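You operate a simulated robot arm through the tools that you are given. There is no shell and no other tool. Be economical: measure what you need, move in short steps, check, and stop when the job is done.

You run a simulated robot arm. Do the job below in one go: nothing can be reset, and whatever is moved stays where it is left.

Task
Stand the film spool beside the glue pad. It goes on the side that lies toward x +0.0, y -1.0 (a direction in the base frame), with about 3 cm between them.
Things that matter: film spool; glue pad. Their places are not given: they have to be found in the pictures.

The check looks at the end state, three seconds after you hand in, the way a careful person would. Anything else that was tipped, shoved, dropped, spilled or broken makes it a failure.

Robot
A 7-joint arm with a two-finger parallel gripper, fixed in place. Base frame: the origin is at the foot of the arm, x ahead of it, y to its left, z up; the work surface is at about z = 0. Readings come in m, degrees, newtons and seconds.
With the tool pointing down near the work surface it reaches from about 0.24 to 0.62 m from the base axis. Its first joint turns from -66.0 to 66.0 degrees. Payload 2.6 kg.
The tool frame sits at the grasp point between the pads (the TCP): z along the fingers, y along the line on which they close. The tips reach 0.03 m beyond it. Largest opening 0.094 m; finger width 0.028, thickness 0.01; the body of the gripper, 0.05 by 0.096 m, starts 0.055 m behind the TCP.
Orientation is that of the tool frame in the base frame, as a unit quaternion [w, x, y, z]. With the fingers straight down and closing along the base's y, the tool's x points along the base's -x, its y along +y and its z along -z.

Tools
- The arm moves only by the tool jog_arm. Its argument "increments" is a list of rows, each an object (a shift or turn left out is 0, a gripper value left out holds the last) with "linear": the shift along the base's x, y, z in m, a list of three; "rotation": the turn, a rotation vector about the base's x, y, z in degrees, a list of three; "fingers": the opening, from 0 (shut) to 1 (fully open). In form: [{"linear": [x, y, z], "rotation": [wx, wy, wz], "fingers": fingers}, ...]. A call has 1 to 10 rows; each row shifts and turns the commanded pose from where the row before left it. Each row takes 0.2 s and may step no farther than 0.05 m and 8.6 degrees from the row before; otherwise, or with a gripper value out of range, the whole call is refused. Where a pose cannot be reached the arm comes as near as it can. A force on the tool above 40 N (or 10 N above the force at the start of the call, whichever is more), or a blocked arm, ends the call early, and 0.2 s more pass. Each finger travels about 0.072 m/s and halts on what it meets, pressing with about 21 N; the grip force reading is that of the motor and also rises with nothing between the fingers. The clock runs only during rows and for 0.2 s after the last one: add rows that do not move to give the fingers time. It gives the time, the measured TCP pose, the force on the tool (base axes), the opening and the grip force at its end, in the units of the frame above (readings bear some noise), and new pictures: "views" is both (left out), scene, wrist or none.
- Cameras (640 x 400 px; columns grow to the right, rows downward): "scene" is fixed at [0.0325, 0.442, 0.546]; the picture's right is [-0.73, -0.69, 0.00], its down [-0.50, 0.53, -0.68] and it looks along [0.47, -0.50, -0.73] (base axes); focal length 319 px, centre (320, 200). "wrist" rides on the gripper at [-0.037, 0, -0.058] in the tool frame; the picture's right is [0.00, -1.00, 0.00], its down [0.97, 0.00, -0.24] and it looks along [0.24, 0.00, 0.97] (tool axes); focal length 218 px, centre (320, 200).
- pixel_to_xyz(camera, pixels): for up to 12 pixels [column, row] of the newest picture of that camera ("zoom" is the newest enlarged one), the place [x, y, z] in the base frame of the surface seen there, good to about 0.002 m. No time passes.
- enlarge(camera, box): a new picture of the part [left, top, right, bottom] of that camera's present view, enlarged. No time passes.
- finish_job(): hands the job in; it is judged then, once.

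Keep the steps short. Do not move on a guess: measure, check each grasp and each placing, and mend mistakes. In all there are 60 turns and 120 pictures (those below and enlarged ones count). Leave the gripper open and the arm clear of the work at the hand-in unless told otherwise, and finish with a single line.

The tools are called after ">>>" as a command line: name --argument value ..., lists and objects as JSON in quotes. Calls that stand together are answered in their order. jog_arm: Moves the arm, as the interface text tells. Its arguments: {"type":"object","properties":{"increments":{"type":"array","items":{"type":"object","properties":{"linear":{"type":"array","items":{"type":"number"}},"rotation":{"type":"array","items":{"type":"number"}},"fingers":{"type":"number"}}}},"views":{"type":"string","enum":["both","scene","wrist","none"]}},"required":["increments"]} The other tools are called the same way: pixel_to_xyz (camera, pixels) gives the place of the surface under pixels of a picture; enlarge (camera, box) takes an enlarged picture of a part of a camera's view; finish_job () hands the job in.

At the start:

```text
clock: 0.0
position: [0.3702, 0.1452, 0.1925]
orientation: [-0.001, 0.0, 1.0, 0.0]
force: [-0.6, -1.2, 0.1]
gripper_width: 0.094
grip_force: 0.0
```

scene: 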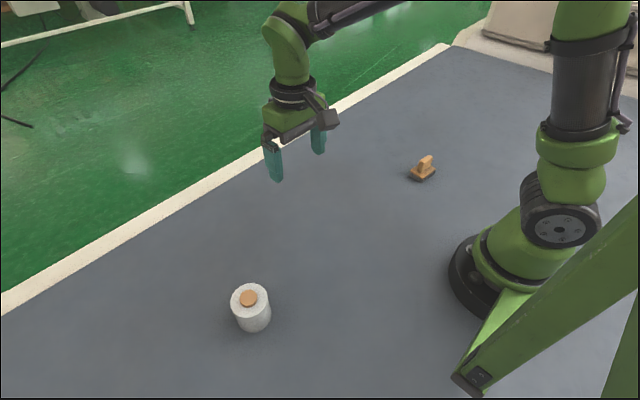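
wrist: 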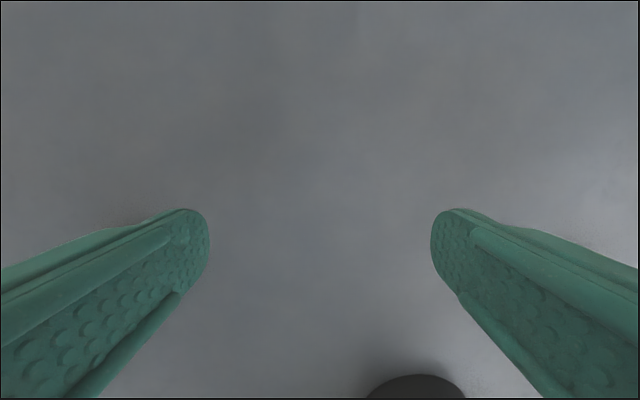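

I see a white cylinder with an orange cap near (250,307) and a small brown block near (423,169). I'll enlarge both and measure them.

>>> enlarge --camera "scene" --box '[200, 260, 300, 350]'

>>> enlarge --camera "scene" --box '[380, 135, 470, 195]'

>>> pixel_to_xyz --camera "scene" --pixels '[[248, 298], [236, 305], [263, 302], [250, 330], [249, 288], [426, 158], [424, 180], [411, 172], [435, 171], [418, 168], [234, 315], [270, 313]]'

>>> pixel_to_xyz --camera "wrist" --pixels '[[415, 385], [320, 200]]'

```text
4.44 times, centred on (250, 305) of scene
```

zoom: 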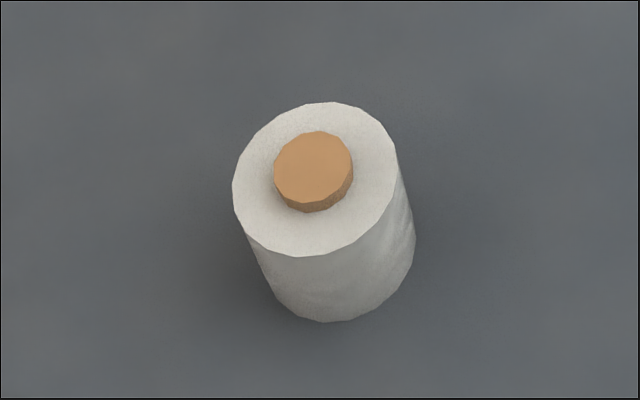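

```text
6.67 times, centred on (425, 165) of scene
```

zoom: 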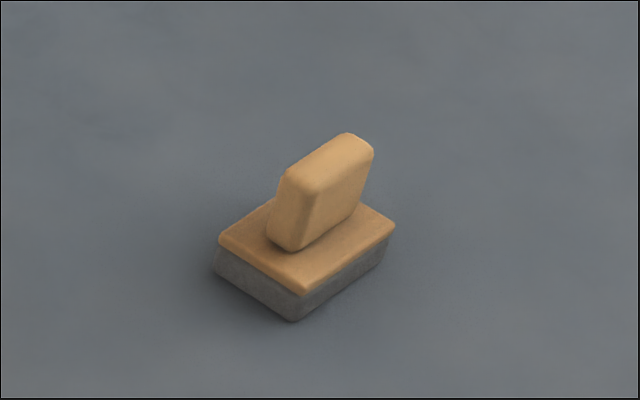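

```text
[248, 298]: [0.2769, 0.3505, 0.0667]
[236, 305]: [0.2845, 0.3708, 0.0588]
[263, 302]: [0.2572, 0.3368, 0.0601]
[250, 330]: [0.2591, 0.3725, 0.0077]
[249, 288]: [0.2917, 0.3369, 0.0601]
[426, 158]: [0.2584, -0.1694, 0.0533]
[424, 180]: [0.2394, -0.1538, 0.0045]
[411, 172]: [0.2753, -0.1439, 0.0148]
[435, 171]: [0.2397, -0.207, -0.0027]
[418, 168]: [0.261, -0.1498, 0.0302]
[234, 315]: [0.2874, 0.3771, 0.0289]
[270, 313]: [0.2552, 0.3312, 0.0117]
```

```text
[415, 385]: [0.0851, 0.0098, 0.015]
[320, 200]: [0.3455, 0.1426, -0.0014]
```

The white roll is the spool, about 5 cm across and 6 cm tall. The handled block is the glue pad. Next I'll measure the pad's outline in the zoom.

>>> pixel_to_xyz --camera "zoom" --pixels '[[223, 240], [300, 286], [389, 226], [265, 212], [296, 315], [218, 268], [382, 258], [345, 140], [292, 240], [365, 155], [340, 250]]'

>>> enlarge --camera "scene" --box '[200, 260, 300, 350]'

```text
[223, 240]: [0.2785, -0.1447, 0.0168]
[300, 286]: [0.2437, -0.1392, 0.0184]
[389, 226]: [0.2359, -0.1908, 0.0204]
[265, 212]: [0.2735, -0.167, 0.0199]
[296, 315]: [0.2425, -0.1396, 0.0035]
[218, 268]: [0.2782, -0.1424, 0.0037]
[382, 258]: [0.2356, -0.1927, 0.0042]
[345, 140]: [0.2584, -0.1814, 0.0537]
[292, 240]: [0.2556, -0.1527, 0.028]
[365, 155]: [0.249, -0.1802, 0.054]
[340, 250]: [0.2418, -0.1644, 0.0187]
```

```text
4.44 times, centred on (250, 305) of scene
```

zoom: 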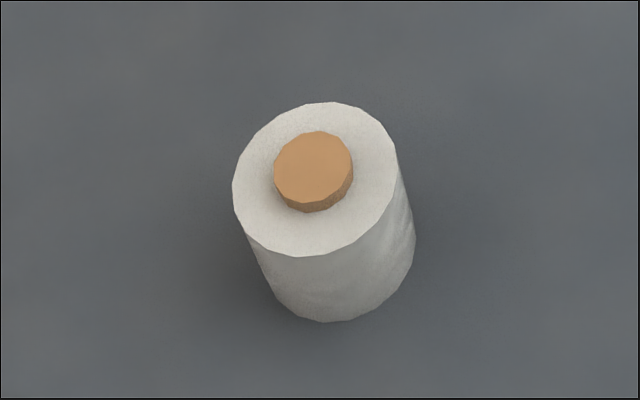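

Pad corners are about (0.2785,-0.143), (0.243,-0.139), (0.2355,-0.192) and (0.271,-0.196), so its centre is near (0.257,-0.168). Now I'll measure the spool rim in the zoom.

>>> pixel_to_xyz --camera "zoom" --pixels '[[330, 107], [238, 190], [300, 250], [390, 190], [270, 130], [380, 130], [250, 225], [355, 235], [313, 165], [335, 312], [410, 240]]'

```text
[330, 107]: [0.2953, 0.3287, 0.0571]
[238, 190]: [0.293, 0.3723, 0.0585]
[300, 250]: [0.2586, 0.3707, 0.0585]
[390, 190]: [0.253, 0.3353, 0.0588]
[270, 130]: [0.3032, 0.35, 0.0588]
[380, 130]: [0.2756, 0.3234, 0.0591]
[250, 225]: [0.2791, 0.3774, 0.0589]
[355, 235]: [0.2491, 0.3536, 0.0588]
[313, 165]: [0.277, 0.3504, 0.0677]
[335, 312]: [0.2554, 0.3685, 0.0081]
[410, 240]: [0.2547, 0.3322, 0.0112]
```

The spool's axis is at about (0.276,0.350), radius 0.027 and top 0.059. I'll move above it at the present height with the fingers open, closing along y.

>>> jog_arm --increments '[{"linear": [-0.0188, 0.0411, 0], "fingers": 1}, {"linear": [-0.0188, 0.0411, 0]}, {"linear": [-0.0188, 0.0411, 0]}, {"linear": [-0.0188, 0.0411, 0]}, {"linear": [-0.0188, 0.041, 0]}, {}]'

```text
clock: 1.4
position: [0.2769, 0.3523, 0.1924]
orientation: [0.0, 0.0, 1.0, 0.0]
force: [-0.3, 0.7, 0.0]
gripper_width: 0.0941
grip_force: 0.2
```

scene: 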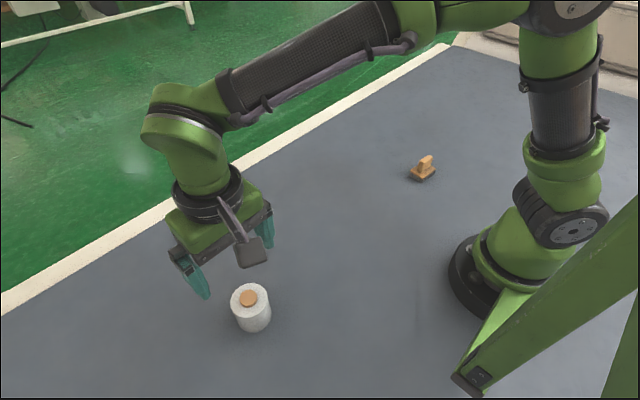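
wrist: 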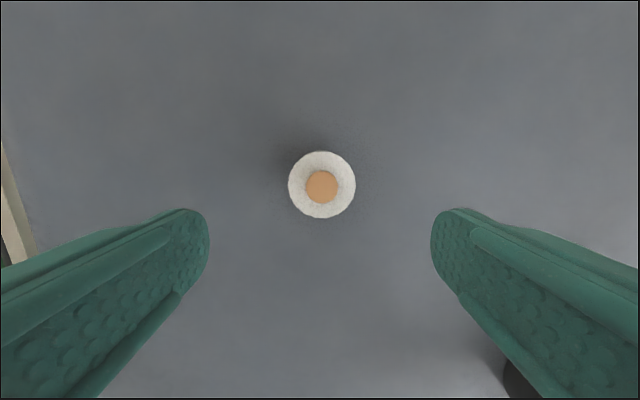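

The wrist picture shows the spool at (322,185), centred between the fingers. I'll check its centre from this view before going down.

>>> pixel_to_xyz --camera "wrist" --pixels '[[322, 187], [292, 185], [352, 185], [322, 155], [322, 214]]'

```text
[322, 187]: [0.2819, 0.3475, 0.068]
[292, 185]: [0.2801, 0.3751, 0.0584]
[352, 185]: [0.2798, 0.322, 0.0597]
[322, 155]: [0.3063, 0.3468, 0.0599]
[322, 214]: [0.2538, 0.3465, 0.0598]
```

From the wrist view the centre is about (0.280,0.3485). I'll shift by (+0.002,-0.003) and go down to TCP z = 0.04.

>>> jog_arm --increments '[{"linear": [0.002, -0.003, -0.03]}, {"linear": [0, 0, -0.03]}, {"linear": [0, 0, -0.03]}, {"linear": [0, 0, -0.03]}, {"linear": [0, 0, -0.0324]}, {}]'

```text
clock: 2.8
position: [0.2787, 0.3438, 0.0368]
orientation: [0.0, 0.0, 1.0, 0.001]
force: [-0.1, -0.5, -0.5]
gripper_width: 0.094
grip_force: 0.1
```

scene: 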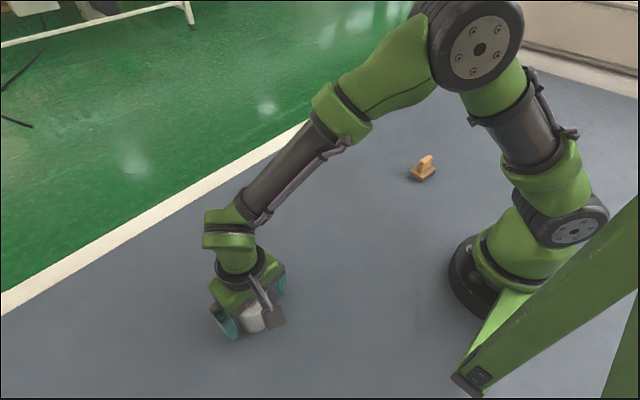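
wrist: 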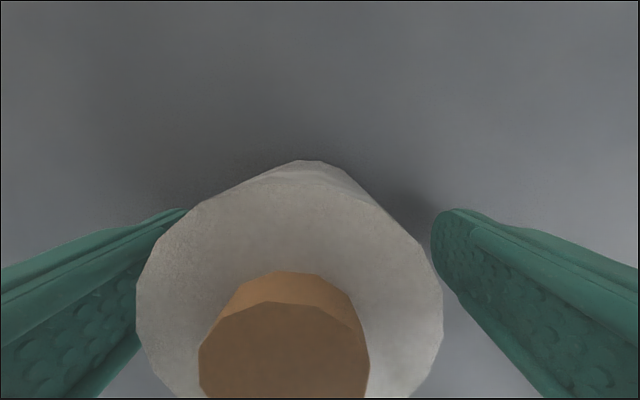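

TCP reads y 0.344 and the cap sits left of centre at (284,350), so I'm about 5 mm short in y. I'll correct +0.005 in y and +0.002 in z, then check again.

>>> jog_arm --increments '[{"linear": [0, 0.005, 0.002]}, {}, {}]' --views "wrist"

```text
clock: 3.6
position: [0.2779, 0.3493, 0.0403]
orientation: [0.0, 0.0, 1.0, 0.0]
force: [0.4, -0.1, 0.3]
gripper_width: 0.0941
grip_force: 0.0
```

wrist: 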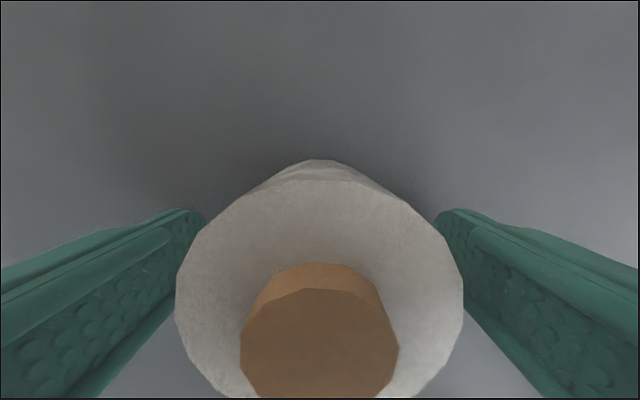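

The spool is centred now, with the cap at column 319. I'll close the fingers.

>>> jog_arm --increments '[{"fingers": 0.3}, {"fingers": 0.3}, {"fingers": 0.3}, {"fingers": 0.3}, {"fingers": 0.3}]' --views "wrist"

```text
clock: 4.8
position: [0.2784, 0.3504, 0.0388]
orientation: [0.0, -0.001, 1.0, 0.0]
force: [1.4, -1.4, 2.8]
gripper_width: 0.0595
grip_force: 20.9
```

wrist: 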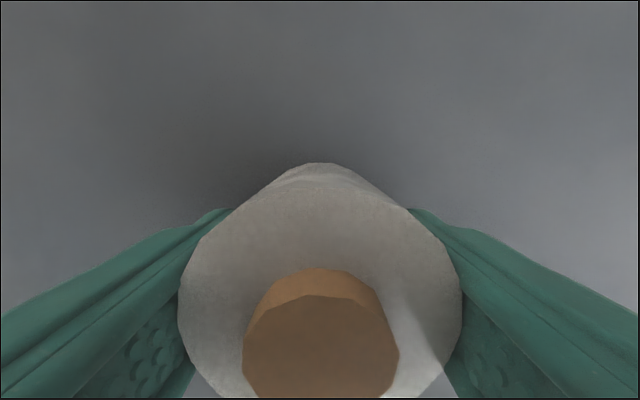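

The grip holds at width 0.0595 and 21 N, so the spool is about 0.059 across. I'll lift 4 cm and look.

>>> jog_arm --increments '[{"linear": [0, 0, 0.01]}, {"linear": [0, 0, 0.015]}, {"linear": [0, 0, 0.015]}, {}]'

```text
clock: 5.8
position: [0.2791, 0.3518, 0.0796]
orientation: [0.0, 0.0, 1.0, 0.0]
force: [-0.6, -0.5, -2.2]
gripper_width: 0.0595
grip_force: 21.3
```

scene: 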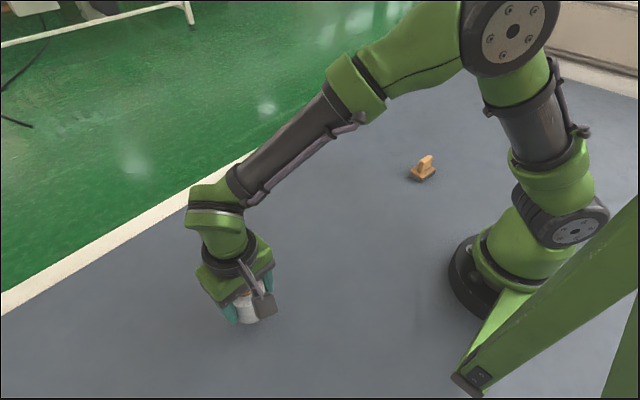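
wrist: 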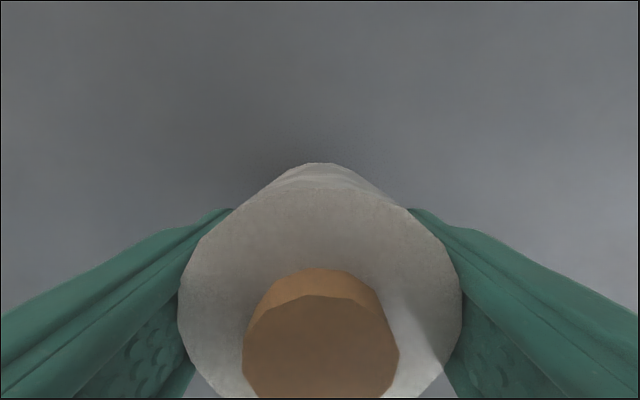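

The spool is held upright and steady. I'll raise it about 9 cm and start swinging toward -y, bowing out in x and turning the gripper so its fingers don't close toward the pad.

>>> jog_arm --increments '[{"linear": [0, 0, 0.045]}, {"linear": [0, 0, 0.045]}, {"linear": [0.008, -0.035, 0], "rotation": [0, 0, -4]}, {"linear": [0.008, -0.035, 0], "rotation": [0, 0, -4]}, {"linear": [0.008, -0.035, 0], "rotation": [0, 0, -4]}, {"linear": [0.008, -0.035, 0], "rotation": [0, 0, -4]}, {"linear": [0.008, -0.035, 0], "rotation": [0, 0, -4]}, {"linear": [0.008, -0.035, 0], "rotation": [0, 0, -4]}, {"linear": [0.008, -0.035, 0], "rotation": [0, 0, -4]}, {"linear": [0.004, -0.035, 0], "rotation": [0, 0, -4]}]' --views "scene"

```text
clock: 8.0
position: [0.3391, 0.0721, 0.1724]
orientation: [0.0, 0.276, 0.961, 0.0]
force: [-0.1, -0.4, -1.9]
gripper_width: 0.0597
grip_force: 20.8
```

scene: 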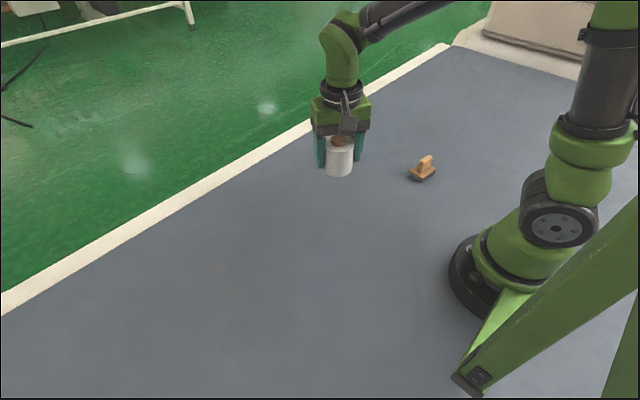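

The spool is still held, at (0.339,0.072,0.172). I'll continue to above the target at about (0.257,-0.2545).

>>> jog_arm --increments '[{"linear": [0, -0.036, 0], "rotation": [0, 0, -4]}, {"linear": [0, -0.036, 0], "rotation": [0, 0, -4]}, {"linear": [-0.01, -0.036, 0], "rotation": [0, 0, -4]}, {"linear": [-0.01, -0.036, 0], "rotation": [0, 0, -4]}, {"linear": [-0.01, -0.036, 0], "rotation": [0, 0, -4]}, {"linear": [-0.01, -0.036, 0], "rotation": [0, 0, -4]}, {"linear": [-0.014, -0.036, 0], "rotation": [0, 0, -4]}, {"linear": [-0.014, -0.036, 0], "rotation": [0, 0, -4]}, {"linear": [-0.014, -0.0386, 0], "rotation": [0, 0, -4]}, {}]'

```text
clock: 10.2
position: [0.2559, -0.2565, 0.1694]
orientation: [0.001, 0.559, 0.829, 0.001]
force: [0.0, 0.4, -2.3]
gripper_width: 0.0599
grip_force: 20.7
```

scene: 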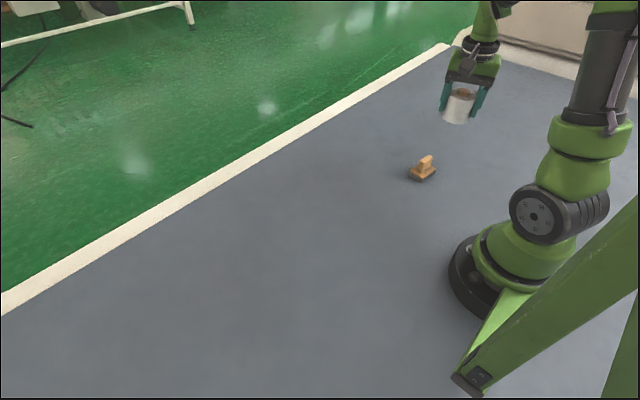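
wrist: 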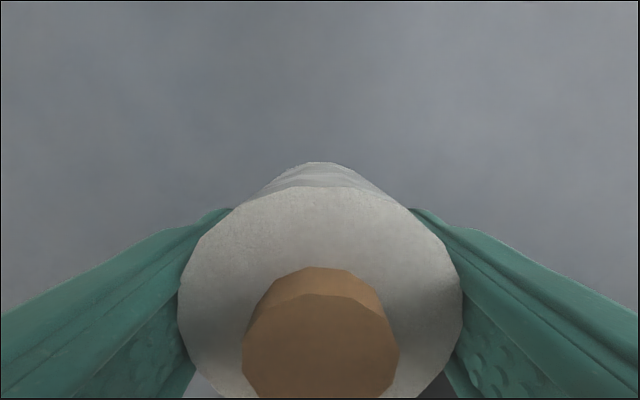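

It's above the target at (0.256,-0.257,0.169). I'll go down to about z = 0.055 and compare with the pad.

>>> jog_arm --increments '[{"linear": [0, 0, -0.03]}, {"linear": [0, 0, -0.03]}, {"linear": [0, 0, -0.03]}, {"linear": [0, 0, -0.024]}, {}, {}]' --views "scene"

>>> enlarge --camera "scene" --box '[390, 90, 520, 190]'

```text
clock: 11.6
position: [0.2562, -0.2541, 0.0551]
orientation: [0.0, 0.559, 0.829, 0.0]
force: [0.8, 0.2, -1.2]
gripper_width: 0.0593
grip_force: 20.8
```

scene: 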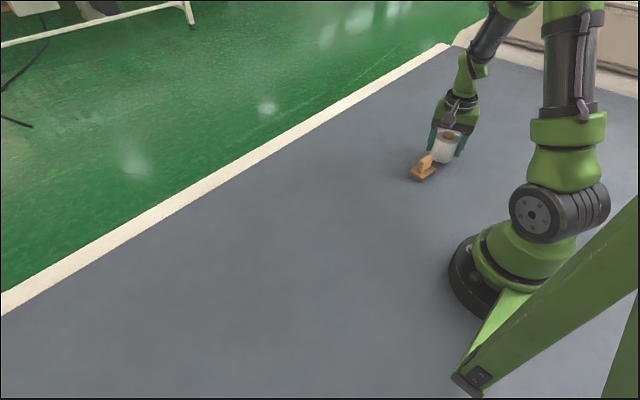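

```text
4.00 times, centred on (455, 140) of scene
```

zoom: 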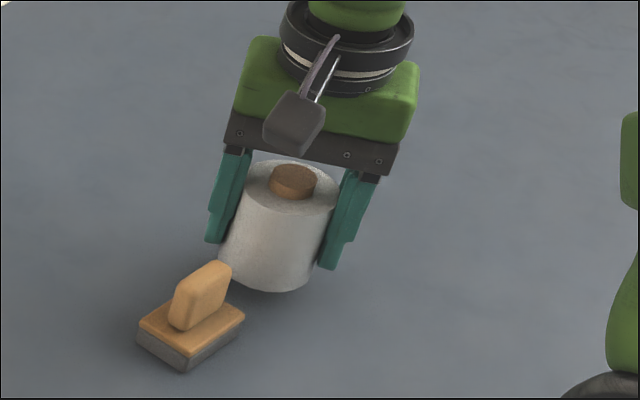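

The spool is clear of the pad and upright, with position as wanted. I'll lower it gently in small steps to about z = 0.040, watching the force.

>>> jog_arm --increments '[{"linear": [0, 0, -0.005]}, {"linear": [0, 0, -0.005]}, {"linear": [0, 0, -0.004]}, {}, {}]' --views "none"

```text
clock: 12.8
position: [0.2578, -0.2543, 0.0435]
orientation: [-0.002, 0.559, 0.829, 0.0]
force: [-0.7, 0.4, -1.6]
gripper_width: 0.0594
grip_force: 21.4
```

z reads 0.0435 and the force still shows only the spool's weight, so there's no contact yet. I'll go down another 3 mm.

>>> jog_arm --increments '[{"linear": [0, 0, -0.0015]}, {"linear": [0, 0, -0.0015]}, {}, {}]' --views "none"

```text
clock: 13.8
position: [0.2573, -0.2551, 0.0402]
orientation: [0.001, 0.559, 0.829, -0.001]
force: [-2.4, 1.2, 13.7]
gripper_width: 0.0595
grip_force: 20.7
```

The upward force rose to 13.7 N, so the spool is on the surface. I'll ease up 1 mm to take off the load and check.

>>> jog_arm --increments '[{"linear": [0, 0, 0.001]}, {}]' --views "scene"

>>> enlarge --camera "scene" --box '[390, 100, 510, 190]'

```text
clock: 14.4
position: [0.2574, -0.254, 0.0399]
orientation: [-0.001, 0.559, 0.829, 0.001]
force: [-0.4, -0.2, -2.3]
gripper_width: 0.0598
grip_force: 21.0
```

scene: 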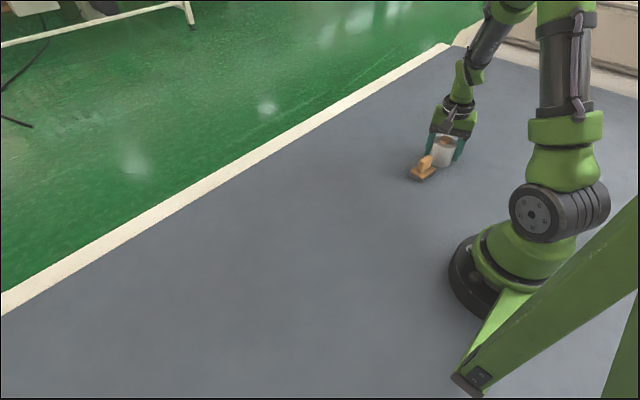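

```text
4.44 times, centred on (450, 145) of scene
```

zoom: 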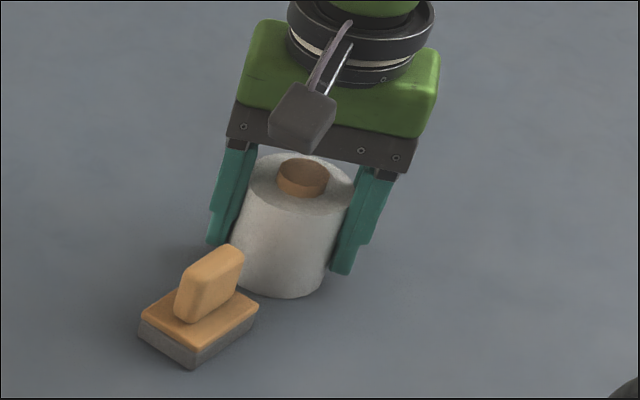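

The spool is upright and within 1 mm of the surface, with the fingers clear of the pad. I'll open them.

>>> jog_arm --increments '[{"linear": [0, 0, -0.0005], "fingers": 0.65}, {"fingers": 0.75}, {"fingers": 0.85}, {"fingers": 0.92}, {"fingers": 0.92}]'

```text
clock: 15.6
position: [0.2571, -0.2527, 0.0403]
orientation: [0.001, 0.559, 0.829, 0.0]
force: [0.2, 0.7, -0.9]
gripper_width: 0.0865
grip_force: 0.1
```

scene: 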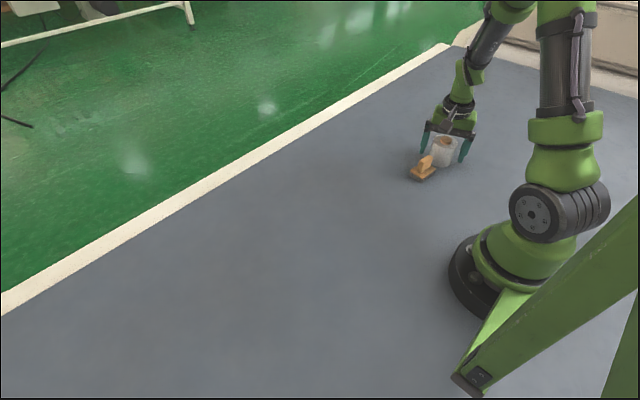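
wrist: 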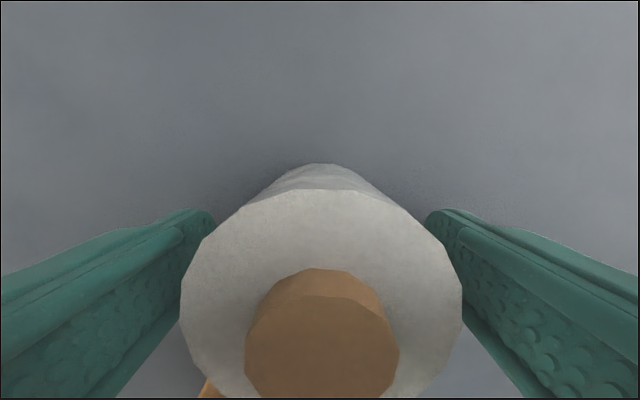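

Both fingers are clear of the spool. I'll lift straight up.

>>> jog_arm --increments '[{"linear": [0, 0, 0.02]}, {"linear": [0, 0, 0.03]}, {"linear": [0, 0, 0.04]}, {"linear": [0, 0, 0.04], "fingers": 1}, {"linear": [0, 0, 0.03]}, {}]'

>>> enlarge --camera "scene" --box '[390, 100, 510, 190]'

```text
clock: 17.0
position: [0.2551, -0.2549, 0.2009]
orientation: [0.001, 0.559, 0.829, 0.0]
force: [0.1, 0.0, 0.0]
gripper_width: 0.0941
grip_force: 0.0
```

scene: 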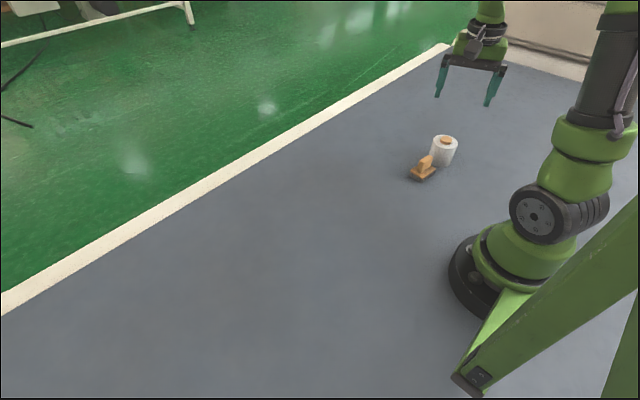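
wrist: 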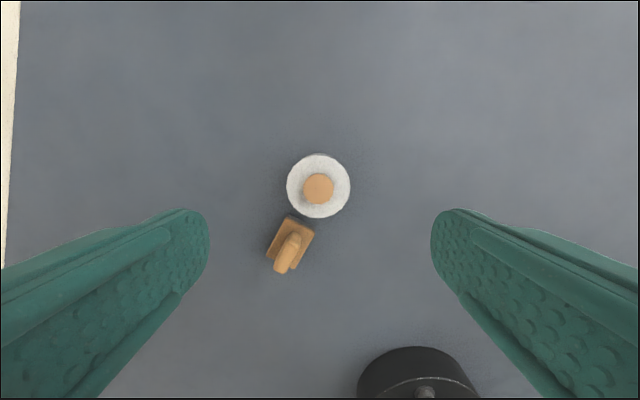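

```text
4.44 times, centred on (450, 145) of scene
```

zoom: 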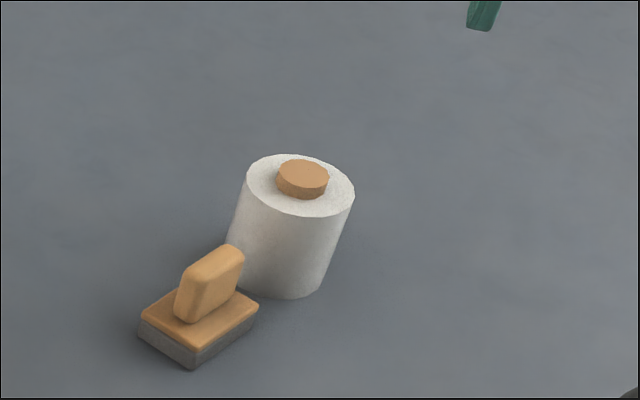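

The spool stands alone and the pad hasn't moved. I'll measure the gap in the wrist view.

>>> enlarge --camera "wrist" --box '[240, 140, 380, 290]'

>>> pixel_to_xyz --camera "wrist" --pixels '[[318, 187], [290, 187], [347, 187], [319, 157], [319, 216], [288, 220], [311, 231], [268, 250], [294, 267], [296, 213], [300, 217], [287, 238]]'

```text
2.67 times, centred on (310, 215) of wrist
```

zoom: 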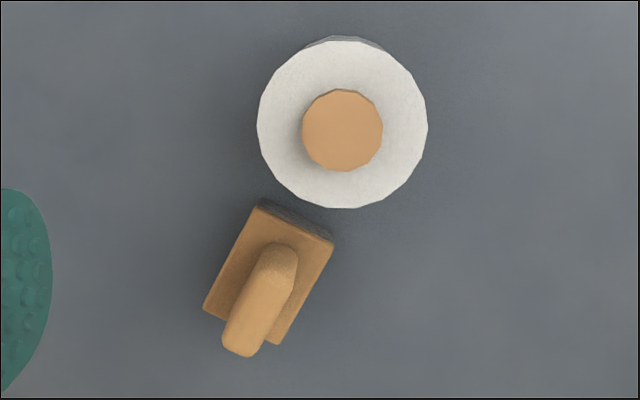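

```text
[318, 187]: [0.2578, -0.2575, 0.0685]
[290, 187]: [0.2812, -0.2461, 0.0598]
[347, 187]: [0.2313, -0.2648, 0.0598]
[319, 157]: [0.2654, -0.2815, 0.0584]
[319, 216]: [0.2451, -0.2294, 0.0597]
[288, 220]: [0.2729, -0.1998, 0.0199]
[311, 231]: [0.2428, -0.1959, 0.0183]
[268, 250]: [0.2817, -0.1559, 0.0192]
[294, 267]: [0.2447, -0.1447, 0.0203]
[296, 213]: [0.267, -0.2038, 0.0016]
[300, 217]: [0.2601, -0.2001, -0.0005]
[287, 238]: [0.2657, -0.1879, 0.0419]
```

The gap looks like 2.7–3.1 cm. I'll check the pad edge and spool rim once more with sharper pixels.

>>> pixel_to_xyz --camera "zoom" --pixels '[[261, 210], [329, 241], [295, 228], [262, 203], [300, 213], [330, 228], [342, 42], [342, 205], [261, 125], [424, 125], [342, 125]]'

```text
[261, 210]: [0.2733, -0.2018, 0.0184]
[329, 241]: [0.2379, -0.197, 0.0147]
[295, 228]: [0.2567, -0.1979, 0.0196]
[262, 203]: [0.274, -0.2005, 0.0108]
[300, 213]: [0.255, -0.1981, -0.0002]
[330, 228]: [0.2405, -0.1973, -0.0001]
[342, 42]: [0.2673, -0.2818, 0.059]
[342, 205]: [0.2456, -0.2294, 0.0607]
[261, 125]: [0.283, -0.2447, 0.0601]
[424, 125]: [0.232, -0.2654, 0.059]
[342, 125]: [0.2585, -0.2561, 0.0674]
```

The pad's near edge is at y ≈ -0.198 and the spool's near edge at ≈ -0.227. That leaves a gap of about 2.9 cm, with both centred at x ≈ 0.257. The spool is upright, the gripper is open and the arm is well above, so I'm handing in.

>>> finish_job

```text
The job is handed in.
```

The film spool stands upright on the -y side of the glue pad, about 3 cm from it, with the gripper open and the arm clear above.
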